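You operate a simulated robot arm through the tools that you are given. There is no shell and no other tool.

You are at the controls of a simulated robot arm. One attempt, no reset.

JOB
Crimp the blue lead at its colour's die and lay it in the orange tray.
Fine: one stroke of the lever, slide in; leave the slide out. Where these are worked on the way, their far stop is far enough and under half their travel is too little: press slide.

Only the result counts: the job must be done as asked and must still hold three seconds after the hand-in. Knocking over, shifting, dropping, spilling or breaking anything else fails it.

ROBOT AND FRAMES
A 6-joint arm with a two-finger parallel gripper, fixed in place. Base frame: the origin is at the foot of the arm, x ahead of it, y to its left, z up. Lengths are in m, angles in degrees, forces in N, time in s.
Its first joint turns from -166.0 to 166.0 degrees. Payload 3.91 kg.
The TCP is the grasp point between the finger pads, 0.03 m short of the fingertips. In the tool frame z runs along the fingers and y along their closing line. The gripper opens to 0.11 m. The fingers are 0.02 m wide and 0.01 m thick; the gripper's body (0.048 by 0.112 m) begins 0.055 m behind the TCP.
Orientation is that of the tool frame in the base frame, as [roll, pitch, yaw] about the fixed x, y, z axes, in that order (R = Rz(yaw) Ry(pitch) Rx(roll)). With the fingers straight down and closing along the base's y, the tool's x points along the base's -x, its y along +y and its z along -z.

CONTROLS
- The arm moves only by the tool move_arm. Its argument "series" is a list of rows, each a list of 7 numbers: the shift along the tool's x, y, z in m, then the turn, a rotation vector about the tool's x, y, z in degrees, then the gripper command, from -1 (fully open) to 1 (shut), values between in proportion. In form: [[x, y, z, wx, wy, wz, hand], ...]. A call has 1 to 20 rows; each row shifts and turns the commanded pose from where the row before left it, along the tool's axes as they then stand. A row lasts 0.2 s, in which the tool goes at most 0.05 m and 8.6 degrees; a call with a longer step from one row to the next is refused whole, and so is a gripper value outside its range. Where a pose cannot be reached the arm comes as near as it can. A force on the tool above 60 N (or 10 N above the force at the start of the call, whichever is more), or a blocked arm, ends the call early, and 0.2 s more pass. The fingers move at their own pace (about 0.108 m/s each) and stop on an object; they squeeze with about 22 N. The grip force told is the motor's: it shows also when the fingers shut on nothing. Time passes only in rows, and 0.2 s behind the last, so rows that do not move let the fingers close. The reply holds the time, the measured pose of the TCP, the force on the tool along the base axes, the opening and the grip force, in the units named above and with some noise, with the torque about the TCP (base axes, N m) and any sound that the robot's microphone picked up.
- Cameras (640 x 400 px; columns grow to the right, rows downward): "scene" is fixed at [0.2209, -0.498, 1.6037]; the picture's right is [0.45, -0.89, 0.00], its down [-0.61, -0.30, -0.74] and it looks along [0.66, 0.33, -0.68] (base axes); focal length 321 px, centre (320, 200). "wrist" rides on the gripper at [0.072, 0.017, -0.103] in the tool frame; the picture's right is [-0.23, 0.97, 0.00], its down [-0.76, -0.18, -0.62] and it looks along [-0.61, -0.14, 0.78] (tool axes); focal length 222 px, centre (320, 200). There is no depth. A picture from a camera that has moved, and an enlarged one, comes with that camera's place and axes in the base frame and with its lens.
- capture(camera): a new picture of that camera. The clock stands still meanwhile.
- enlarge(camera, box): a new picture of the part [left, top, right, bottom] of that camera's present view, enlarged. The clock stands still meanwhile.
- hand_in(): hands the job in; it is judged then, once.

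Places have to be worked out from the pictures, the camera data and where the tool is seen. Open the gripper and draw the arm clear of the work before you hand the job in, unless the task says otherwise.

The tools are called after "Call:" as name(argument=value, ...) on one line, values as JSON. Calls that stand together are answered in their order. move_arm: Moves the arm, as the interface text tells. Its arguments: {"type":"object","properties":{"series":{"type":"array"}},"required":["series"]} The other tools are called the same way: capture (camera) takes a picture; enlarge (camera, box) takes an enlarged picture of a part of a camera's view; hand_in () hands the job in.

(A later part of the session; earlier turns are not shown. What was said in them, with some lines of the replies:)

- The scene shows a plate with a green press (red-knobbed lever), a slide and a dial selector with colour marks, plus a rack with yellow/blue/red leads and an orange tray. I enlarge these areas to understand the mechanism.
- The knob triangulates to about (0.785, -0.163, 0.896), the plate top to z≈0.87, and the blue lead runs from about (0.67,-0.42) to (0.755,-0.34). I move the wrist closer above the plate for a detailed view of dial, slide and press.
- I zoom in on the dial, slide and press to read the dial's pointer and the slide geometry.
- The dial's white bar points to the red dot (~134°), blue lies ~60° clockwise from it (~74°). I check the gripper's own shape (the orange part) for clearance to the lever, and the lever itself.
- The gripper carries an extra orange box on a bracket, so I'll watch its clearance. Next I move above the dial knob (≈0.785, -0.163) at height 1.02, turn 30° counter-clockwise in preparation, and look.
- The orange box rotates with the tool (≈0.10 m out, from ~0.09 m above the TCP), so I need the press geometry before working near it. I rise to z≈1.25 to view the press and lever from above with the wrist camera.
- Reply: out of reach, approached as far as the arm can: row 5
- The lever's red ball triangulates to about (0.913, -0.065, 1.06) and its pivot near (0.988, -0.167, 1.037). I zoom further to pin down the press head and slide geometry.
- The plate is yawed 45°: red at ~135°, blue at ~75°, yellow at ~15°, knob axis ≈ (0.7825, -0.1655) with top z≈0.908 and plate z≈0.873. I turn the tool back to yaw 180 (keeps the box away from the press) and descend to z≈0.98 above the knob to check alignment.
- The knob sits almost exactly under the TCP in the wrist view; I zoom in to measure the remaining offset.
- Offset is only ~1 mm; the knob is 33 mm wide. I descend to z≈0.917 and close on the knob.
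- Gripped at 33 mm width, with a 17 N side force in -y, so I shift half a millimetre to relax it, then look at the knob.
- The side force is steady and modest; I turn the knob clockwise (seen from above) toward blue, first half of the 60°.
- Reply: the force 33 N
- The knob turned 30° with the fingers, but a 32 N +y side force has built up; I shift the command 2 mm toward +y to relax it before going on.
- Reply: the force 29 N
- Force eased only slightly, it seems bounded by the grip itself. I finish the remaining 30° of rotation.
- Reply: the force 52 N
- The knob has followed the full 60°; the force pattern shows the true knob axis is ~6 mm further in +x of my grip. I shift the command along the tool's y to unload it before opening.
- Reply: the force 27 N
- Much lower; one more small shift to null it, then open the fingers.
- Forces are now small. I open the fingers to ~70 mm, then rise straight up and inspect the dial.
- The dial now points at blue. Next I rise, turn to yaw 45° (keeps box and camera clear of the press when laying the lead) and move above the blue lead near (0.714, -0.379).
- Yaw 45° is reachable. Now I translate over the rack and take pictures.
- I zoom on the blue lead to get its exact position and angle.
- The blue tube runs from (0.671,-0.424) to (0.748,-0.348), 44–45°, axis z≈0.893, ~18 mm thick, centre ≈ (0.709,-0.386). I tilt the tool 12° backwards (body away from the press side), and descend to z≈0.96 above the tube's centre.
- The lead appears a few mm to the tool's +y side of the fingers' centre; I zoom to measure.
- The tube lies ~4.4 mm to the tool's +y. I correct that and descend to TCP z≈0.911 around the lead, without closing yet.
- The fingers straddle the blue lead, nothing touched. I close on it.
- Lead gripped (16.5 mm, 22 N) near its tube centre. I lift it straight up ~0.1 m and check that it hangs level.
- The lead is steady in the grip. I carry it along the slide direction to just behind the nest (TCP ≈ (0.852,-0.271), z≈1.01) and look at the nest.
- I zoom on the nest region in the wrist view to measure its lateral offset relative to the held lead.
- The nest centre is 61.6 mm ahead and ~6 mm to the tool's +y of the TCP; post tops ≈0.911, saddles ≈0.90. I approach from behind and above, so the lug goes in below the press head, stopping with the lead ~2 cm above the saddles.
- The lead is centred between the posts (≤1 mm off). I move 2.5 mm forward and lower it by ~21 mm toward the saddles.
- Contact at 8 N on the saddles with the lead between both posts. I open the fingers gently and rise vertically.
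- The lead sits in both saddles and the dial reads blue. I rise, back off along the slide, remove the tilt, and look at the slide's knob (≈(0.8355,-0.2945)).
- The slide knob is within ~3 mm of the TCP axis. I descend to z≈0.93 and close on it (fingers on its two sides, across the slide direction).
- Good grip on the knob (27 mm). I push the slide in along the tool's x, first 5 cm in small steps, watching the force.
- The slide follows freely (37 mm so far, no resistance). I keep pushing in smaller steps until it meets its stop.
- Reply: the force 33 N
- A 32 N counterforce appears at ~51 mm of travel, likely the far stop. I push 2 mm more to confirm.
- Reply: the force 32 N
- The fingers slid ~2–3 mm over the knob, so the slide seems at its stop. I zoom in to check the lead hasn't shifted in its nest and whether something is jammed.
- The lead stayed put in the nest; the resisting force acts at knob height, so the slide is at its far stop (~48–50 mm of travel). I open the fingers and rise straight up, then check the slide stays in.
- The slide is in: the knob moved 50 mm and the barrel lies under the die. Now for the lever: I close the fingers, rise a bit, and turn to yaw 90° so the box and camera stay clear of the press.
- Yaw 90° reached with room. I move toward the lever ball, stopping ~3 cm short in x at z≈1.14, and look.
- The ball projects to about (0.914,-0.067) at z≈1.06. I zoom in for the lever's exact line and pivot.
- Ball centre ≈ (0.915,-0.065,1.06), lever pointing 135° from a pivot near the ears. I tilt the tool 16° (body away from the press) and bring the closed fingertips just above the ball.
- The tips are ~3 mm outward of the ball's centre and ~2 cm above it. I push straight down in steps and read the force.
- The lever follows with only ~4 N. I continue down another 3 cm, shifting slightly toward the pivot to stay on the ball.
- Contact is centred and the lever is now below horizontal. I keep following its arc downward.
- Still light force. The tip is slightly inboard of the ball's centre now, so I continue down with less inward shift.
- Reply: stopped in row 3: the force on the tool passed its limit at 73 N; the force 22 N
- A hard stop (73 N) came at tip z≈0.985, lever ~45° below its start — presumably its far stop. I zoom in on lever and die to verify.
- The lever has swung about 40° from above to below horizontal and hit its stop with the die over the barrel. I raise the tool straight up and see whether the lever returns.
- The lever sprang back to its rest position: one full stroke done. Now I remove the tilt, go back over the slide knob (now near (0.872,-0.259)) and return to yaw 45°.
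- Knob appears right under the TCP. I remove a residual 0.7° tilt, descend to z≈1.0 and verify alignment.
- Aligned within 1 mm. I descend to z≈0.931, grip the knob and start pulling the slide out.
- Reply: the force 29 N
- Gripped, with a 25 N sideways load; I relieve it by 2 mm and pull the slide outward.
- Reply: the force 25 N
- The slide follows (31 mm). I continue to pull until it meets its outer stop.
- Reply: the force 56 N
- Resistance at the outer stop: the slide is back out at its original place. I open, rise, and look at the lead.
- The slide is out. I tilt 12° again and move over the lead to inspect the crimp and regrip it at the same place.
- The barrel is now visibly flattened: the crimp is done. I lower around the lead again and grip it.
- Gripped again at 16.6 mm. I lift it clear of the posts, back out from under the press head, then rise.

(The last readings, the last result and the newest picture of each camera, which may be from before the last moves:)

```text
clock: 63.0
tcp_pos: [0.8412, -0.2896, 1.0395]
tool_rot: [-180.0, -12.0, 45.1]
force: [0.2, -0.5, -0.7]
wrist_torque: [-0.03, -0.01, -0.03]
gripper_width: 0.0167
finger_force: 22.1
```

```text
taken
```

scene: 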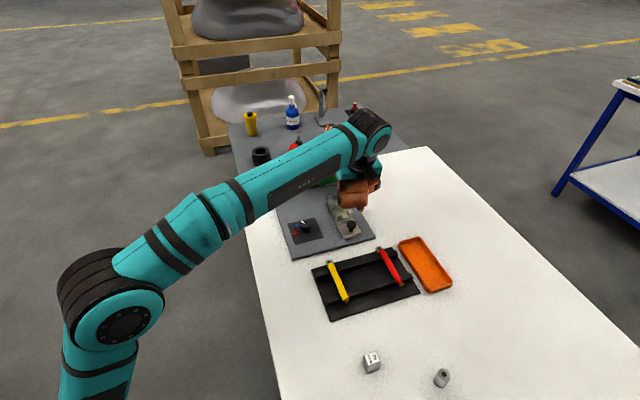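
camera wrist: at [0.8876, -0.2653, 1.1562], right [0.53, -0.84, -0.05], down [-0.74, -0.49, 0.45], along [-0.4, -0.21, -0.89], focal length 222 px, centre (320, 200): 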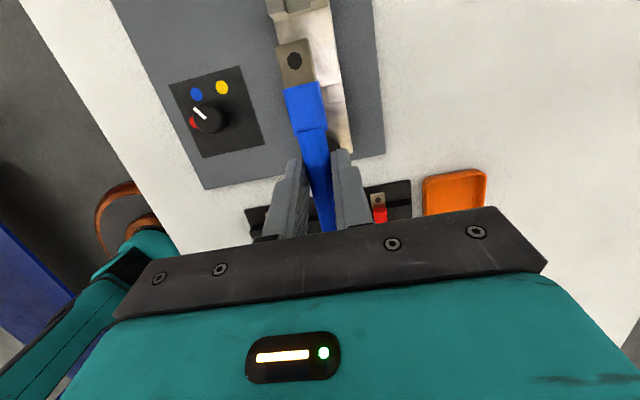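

The crimped lead is securely held; the slide, knob and lever look right. I carry it over toward the orange tray (centre estimated ≈ (0.825,-0.52)) at z≈1.04 and look.

Call:
move_arm(series=[[-0.02785, 0.01877, -0.00592, 0, 0, 0, 1], [-0.02785, 0.01877, -0.00592, 0, 0, 0, 1], [-0.02785, 0.01877, -0.00592, 0, 0, 0, 1], [-0.02785, 0.01877, -0.00592, 0, 0, 0, 1], [-0.02785, 0.01877, -0.00592, 0, 0, 0, 1], [-0.02785, 0.01877, -0.00592, 0, 0, 0, 1], [0, 0, 0, 0, 0, 0, 1]])

Call:
capture(camera="wrist")

Call:
enlarge(camera="scene", box=[300, 200, 480, 320])

```text
clock: 64.6
tcp_pos: [0.7993, -0.4896, 1.0402]
tool_rot: [-180.0, -11.9, 45.1]
force: [-1.0, 1.5, -0.8]
wrist_torque: [0.01, 0.02, -0.01]
gripper_width: 0.0167
finger_force: 21.6
```

```text
taken
camera wrist: at [0.8451, -0.4673, 1.155], right [0.53, -0.84, -0.05], down [-0.74, -0.49, 0.45], along [-0.4, -0.21, -0.89], focal length 222 px, centre (320, 200)
```

wrist: 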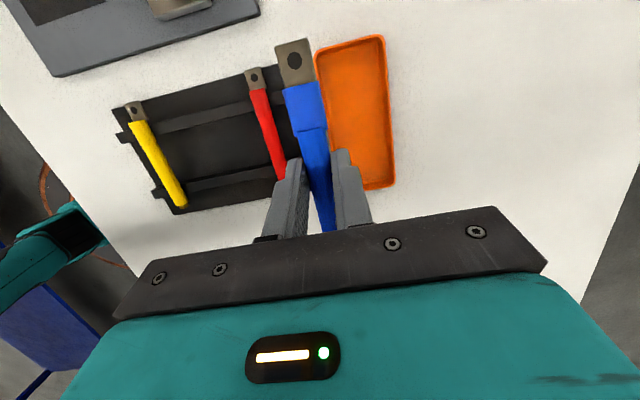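

```text
3.33 times, centred on (390, 260) of scene
camera zoom: at [0.2209, -0.498, 1.6037], right [0.45, -0.89, 0.0], down [-0.61, -0.3, -0.74], along [0.66, 0.33, -0.68], focal length 1069 px, centre (87, 0)
```

zoom: 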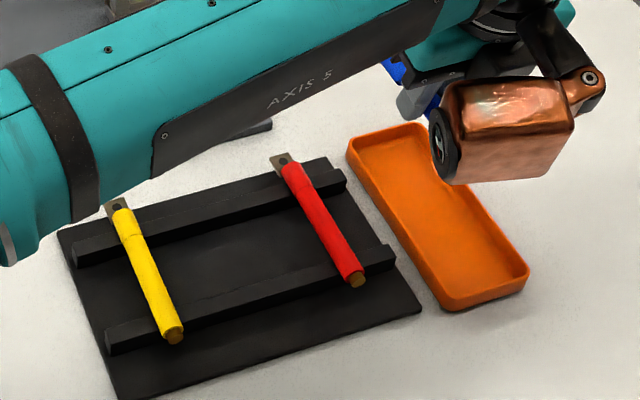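

The tray's centre lies ~40 mm to the tool's +y of the TCP, parallel to the lead. I shift over it (lead centred lengthwise) and descend partway to z≈0.95.

Call:
move_arm(series=[[-0.0034, 0.019, -0.0008, 0, 0, 0, 1], [-0.0034, 0.019, -0.0008, 0, 0, 0, 1], [-0.0062, 0, 0.0293, 0, 0, 0, 1], [-0.0062, 0, 0.0293, 0, 0, 0, 1], [-0.0062, 0, 0.0293, 0, 0, 0, 1], [0, 0, 0, 0, 0, 0, 1]])

Call:
capture(camera="wrist")

Call:
enlarge(camera="scene", box=[320, 180, 480, 310])

```text
clock: 66.0
tcp_pos: [0.8241, -0.5205, 0.9491]
tool_rot: [179.9, -11.9, 45.1]
force: [0.1, -0.1, -1.7]
wrist_torque: [-0.01, -0.01, 0.0]
gripper_width: 0.017
finger_force: 21.5
```

```text
taken
camera wrist: at [0.8701, -0.4984, 1.0651], right [0.53, -0.84, -0.05], down [-0.74, -0.49, 0.45], along [-0.4, -0.21, -0.89], focal length 222 px, centre (320, 200)
```

wrist: 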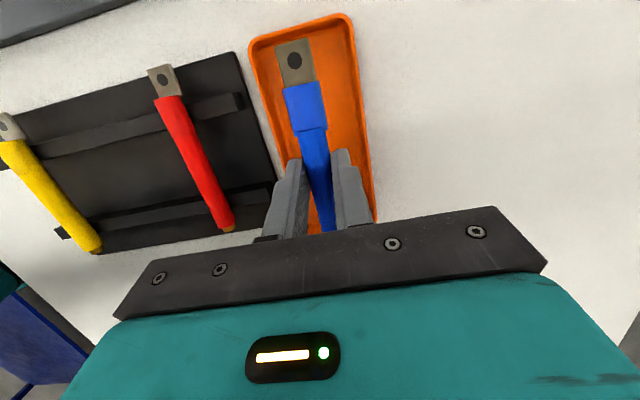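

```text
3.08 times, centred on (400, 245) of scene
camera zoom: at [0.2209, -0.498, 1.6037], right [0.45, -0.89, 0.0], down [-0.61, -0.3, -0.74], along [0.66, 0.33, -0.68], focal length 987 px, centre (74, 62)
```

zoom: 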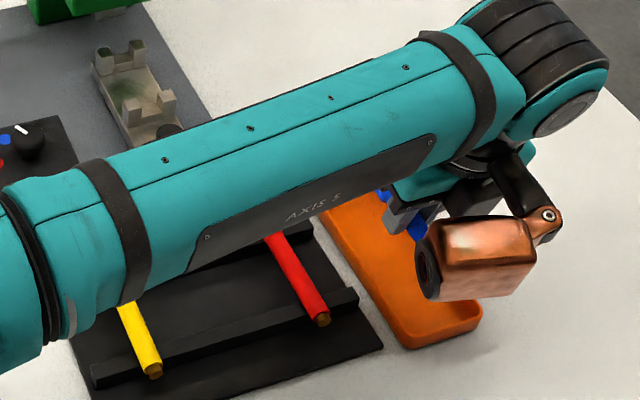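

The lead is centred over the tray laterally; I shift 3 mm back for end clearance and descend 35 mm, then check.

Call:
move_arm(series=[[-0.0034, 0.0005, 0.0112, 0, 0, 0, 1], [-0.0034, 0, 0.0112, 0, 0, 0, 1], [-0.0034, 0, 0.0112, 0, 0, 0, 1], [0, 0, 0, 0, 0, 0, 1]])

Call:
capture(camera="wrist")

```text
clock: 67.0
tcp_pos: [0.8227, -0.5253, 0.915]
tool_rot: [-179.9, -12.0, 45.1]
force: [-0.3, 0.5, -1.6]
wrist_torque: [-0.04, 0.02, 0.01]
gripper_width: 0.0167
finger_force: 21.7
```

```text
taken
camera wrist: at [0.8686, -0.5012, 1.0301], right [0.53, -0.84, -0.05], down [-0.74, -0.49, 0.45], along [-0.4, -0.21, -0.89], focal length 222 px, centre (320, 200)
```

wrist: 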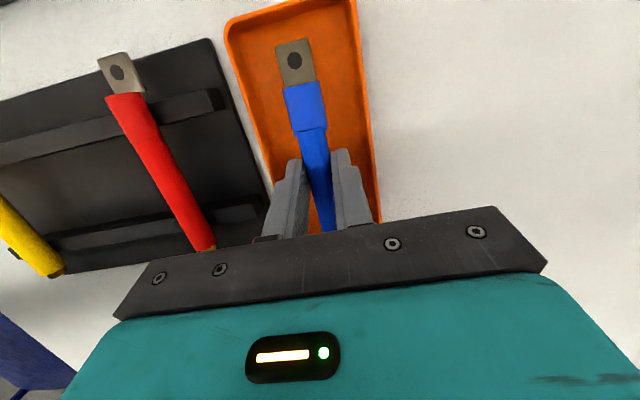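

Well inside the tray outline. I lower in 4–5 mm steps until contact.

Call:
move_arm(series=[[-0.001, 0, 0.0049, 0, 0, 0, 1], [-0.001, 0, 0.0049, 0, 0, 0, 1], [-0.0006, 0, 0.0029, 0, 0, 0, 1], [0, 0, 0, 0, 0, 0, 1]])

```text
clock: 68.0
tcp_pos: [0.8224, -0.5245, 0.9027]
tool_rot: [-180.0, -11.9, 45.1]
force: [0.4, -0.5, -0.2]
wrist_torque: [-0.01, -0.01, -0.01]
gripper_width: 0.0168
finger_force: 21.7
```

No contact yet at z≈0.903; I continue in 2–3 mm steps.

Call:
move_arm(series=[[-0.0006, 0, 0.0029, 0, 0, 0, 1], [-0.0004, 0, 0.002, 0, 0, 0, 1], [0, 0, 0, 0, 0, 0, 1]])

Call:
enlarge(camera="wrist", box=[210, 0, 410, 230])

```text
clock: 68.8
tcp_pos: [0.8219, -0.5235, 0.8974]
tool_rot: [180.0, -12.0, 45.1]
force: [-0.3, 0.3, -1.9]
wrist_torque: [-0.02, 0.0, 0.03]
gripper_width: 0.0168
finger_force: 21.8
```

```text
1.74 times, centred on (310, 115) of wrist
camera zoom: at [0.8675, -0.5006, 1.0125], right [0.53, -0.84, -0.05], down [-0.74, -0.49, 0.45], along [-0.4, -0.21, -0.89], focal length 386 px, centre (337, 348)
```

zoom: 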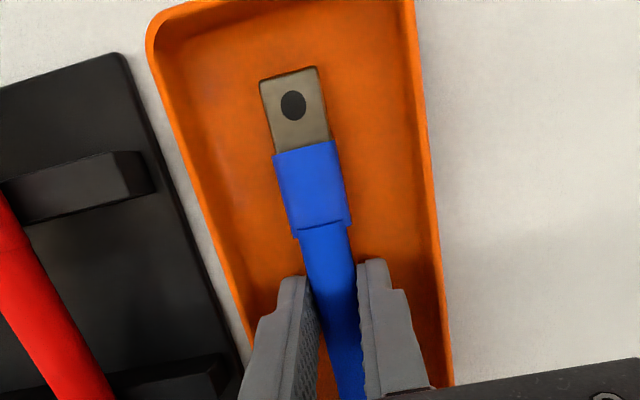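

Still free. I keep going down in 2 mm steps.

Call:
move_arm(series=[[-0.0004, 0, 0.002, 0, 0, 0, 1], [-0.0004, 0, 0.002, 0, 0, 0, 1], [0, 0, 0, 0, 0, 0, 1]])

```text
clock: 69.6
tcp_pos: [0.8217, -0.5245, 0.8948]
tool_rot: [179.8, -12.1, 45.3]
force: [12.0, -6.1, 25.3]
wrist_torque: [-0.1, -0.11, -0.03]
gripper_width: 0.0168
finger_force: 22.4
```

Light contact with the tray floor. I raise 1.5 mm, open the fingers to ~28 mm, and rise vertically.

Call:
move_arm(series=[[0.0003, 0, -0.0015, 0, 0, 0, 1], [0, 0, 0, 0, 0, 0, 0.6], [0, 0, 0, 0, 0, 0, 0.49], [0, 0, 0, 0, 0, 0, 0.49], [0.0021, 0, -0.0098, 0, 0, 0, 0.49], [0.0042, 0, -0.0196, 0, 0, 0, 0.49], [0.0062, 0, -0.0293, 0, 0, 0, 0.49], [0, 0, 0, 0, 0, 0, 0.49]])

Call:
capture(camera="wrist")

```text
clock: 71.4
tcp_pos: [0.8227, -0.5243, 0.9553]
tool_rot: [180.0, -11.9, 45.1]
force: [0.2, 0.4, 0.3]
wrist_torque: [0.0, 0.01, 0.0]
gripper_width: 0.0281
finger_force: 0.0
```

```text
taken
camera wrist: at [0.868, -0.5006, 1.07], right [0.53, -0.84, -0.05], down [-0.74, -0.49, 0.45], along [-0.4, -0.21, -0.89], focal length 222 px, centre (320, 200)
```

wrist: 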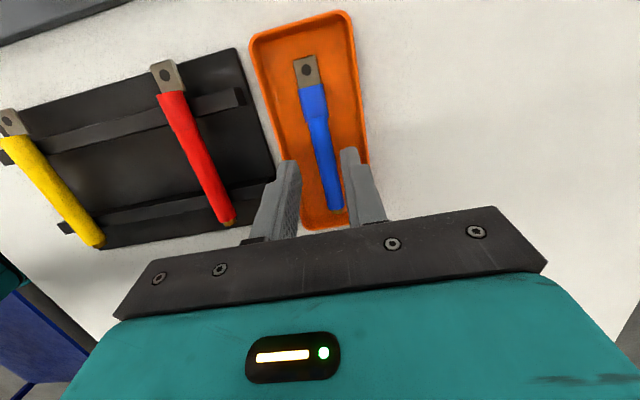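

The lead lies in the tray. I rise well clear, draw the arm back, and check the whole scene.

Call:
move_arm(series=[[0.0069, 0, -0.0326, 0, 0, 0, 0.49], [0.0069, 0, -0.0326, 0, 0, 0, 0], [0.0069, 0, -0.0326, 0, 0, 0, -1], [0, 0, 0, 0, -6, 0, -1], [0, 0, 0, 0, -6, 0, -1], [-0.01, -0.04, -0.01, 0, 0, 0, -1], [-0.01, -0.04, -0.01, 0, 0, 0, -1], [-0.01, -0.04, -0.01, 0, 0, 0, -1], [-0.01, -0.04, -0.01, 0, 0, 0, -1], [-0.01, -0.04, -0.01, 0, 0, 0, -1], [-0.01, -0.04, -0.01, 0, 0, 0, -1], [0, 0, 0, 0, 0, 0, -1]])

Call:
capture(camera="scene")

Call:
capture(camera="wrist")

```text
clock: 74.0
tcp_pos: [0.6084, -0.3969, 1.1134]
tool_rot: [-180.0, 0.0, 45.0]
force: [-0.3, -0.2, 0.1]
wrist_torque: [0.03, 0.02, 0.03]
gripper_width: 0.11
finger_force: 0.1
```

```text
taken
```

scene: 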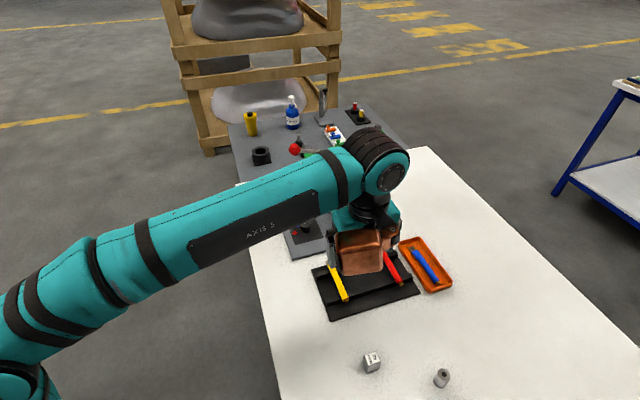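

```text
taken
camera wrist: at [0.6712, -0.3565, 1.2168], right [0.53, -0.85, 0.0], down [-0.66, -0.41, 0.62], along [-0.53, -0.33, -0.78], focal length 222 px, centre (320, 200)
```

wrist: 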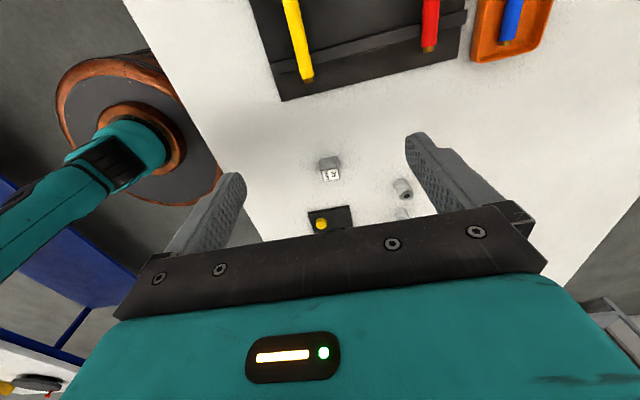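

The lead is in the tray and the other leads are in place. I move the arm up and away so I can see the dial, slide and lever unobstructed.

Call:
move_arm(series=[[0.0157, -0.0314, -0.0144, 0, 0, 0, -1], [0.0157, -0.0314, -0.0144, 0, 0, 0, -1], [0.0157, -0.0314, -0.0144, 0, 0, 0, -1], [0.0157, -0.0314, -0.0144, 0, 0, 0, -1], [0.0157, -0.0314, -0.0144, 0, 0, 0, -1], [0.0157, -0.0314, -0.0144, 0, 0, 0, -1], [0.0157, -0.0314, -0.0144, 0, 0, 0, -1], [0.0157, -0.0314, -0.0144, 0, 0, 0, -1], [0.0157, -0.0314, -0.0144, 0, 0, 0, -1], [0, 0, 0, 0, 0, 0, -1]])

Call:
capture(camera="scene")

Call:
enlarge(camera="scene", box=[260, 130, 400, 260])

Call:
enlarge(camera="scene", box=[300, 220, 470, 330])

```text
clock: 76.2
tcp_pos: [0.5066, -0.0961, 1.2448]
tool_rot: [180.0, 0.0, 45.1]
force: [0.0, 0.9, 0.1]
wrist_torque: [0.01, 0.0, 0.03]
gripper_width: 0.1102
finger_force: 0.0
```

```text
taken
```

scene: 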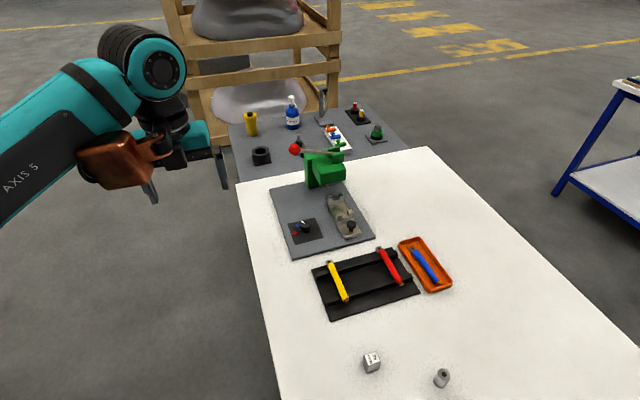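

```text
3.08 times, centred on (330, 195) of scene
camera zoom: at [0.2209, -0.498, 1.6037], right [0.45, -0.89, 0.0], down [-0.61, -0.3, -0.74], along [0.66, 0.33, -0.68], focal length 987 px, centre (289, 215)
```

zoom: 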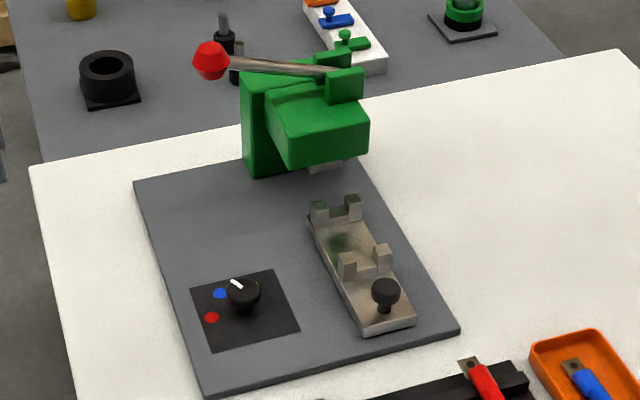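

```text
3.64 times, centred on (385, 275) of scene
camera zoom: at [0.2209, -0.498, 1.6037], right [0.45, -0.89, 0.0], down [-0.61, -0.3, -0.74], along [0.66, 0.33, -0.68], focal length 1166 px, centre (84, -73)
```

zoom: 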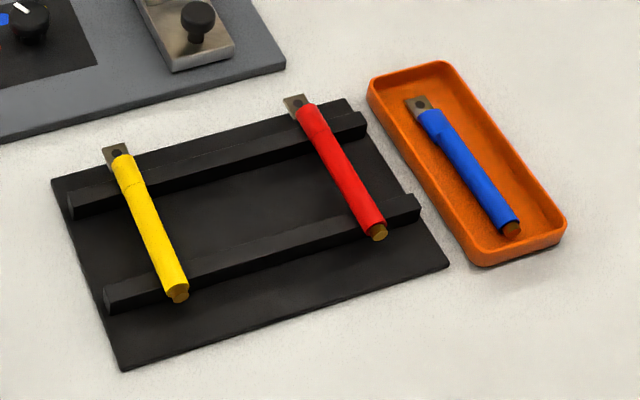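

Everything checks out: the dial is at blue, the slide is fully out at its starting position and the lever is at rest. The crimped blue lead lies in the orange tray, the other leads and objects haven't moved, and the gripper is open and clear of the work. I hand the job in.

Call:
hand_in()

```text
The job is handed in.
```

The blue lead is crimped and lying in the orange tray, and I've handed the job in. I don't have the judging result.

- **Die:** I turned the dial from red to blue before crimping.
- **Slide in:** I pushed it to its far stop, about 50 mm, with the lead in the nest.
- **Lever:** I made one stroke down to a hard stop, and the lever sprang back on its own. The barrel looked visibly flattened afterwards.
- **Slide out:** I pulled it back to its outer stop and left it there.

In the last pictures, the yellow and red leads and everything else were where they started. The gripper was open and the arm clear of the work.
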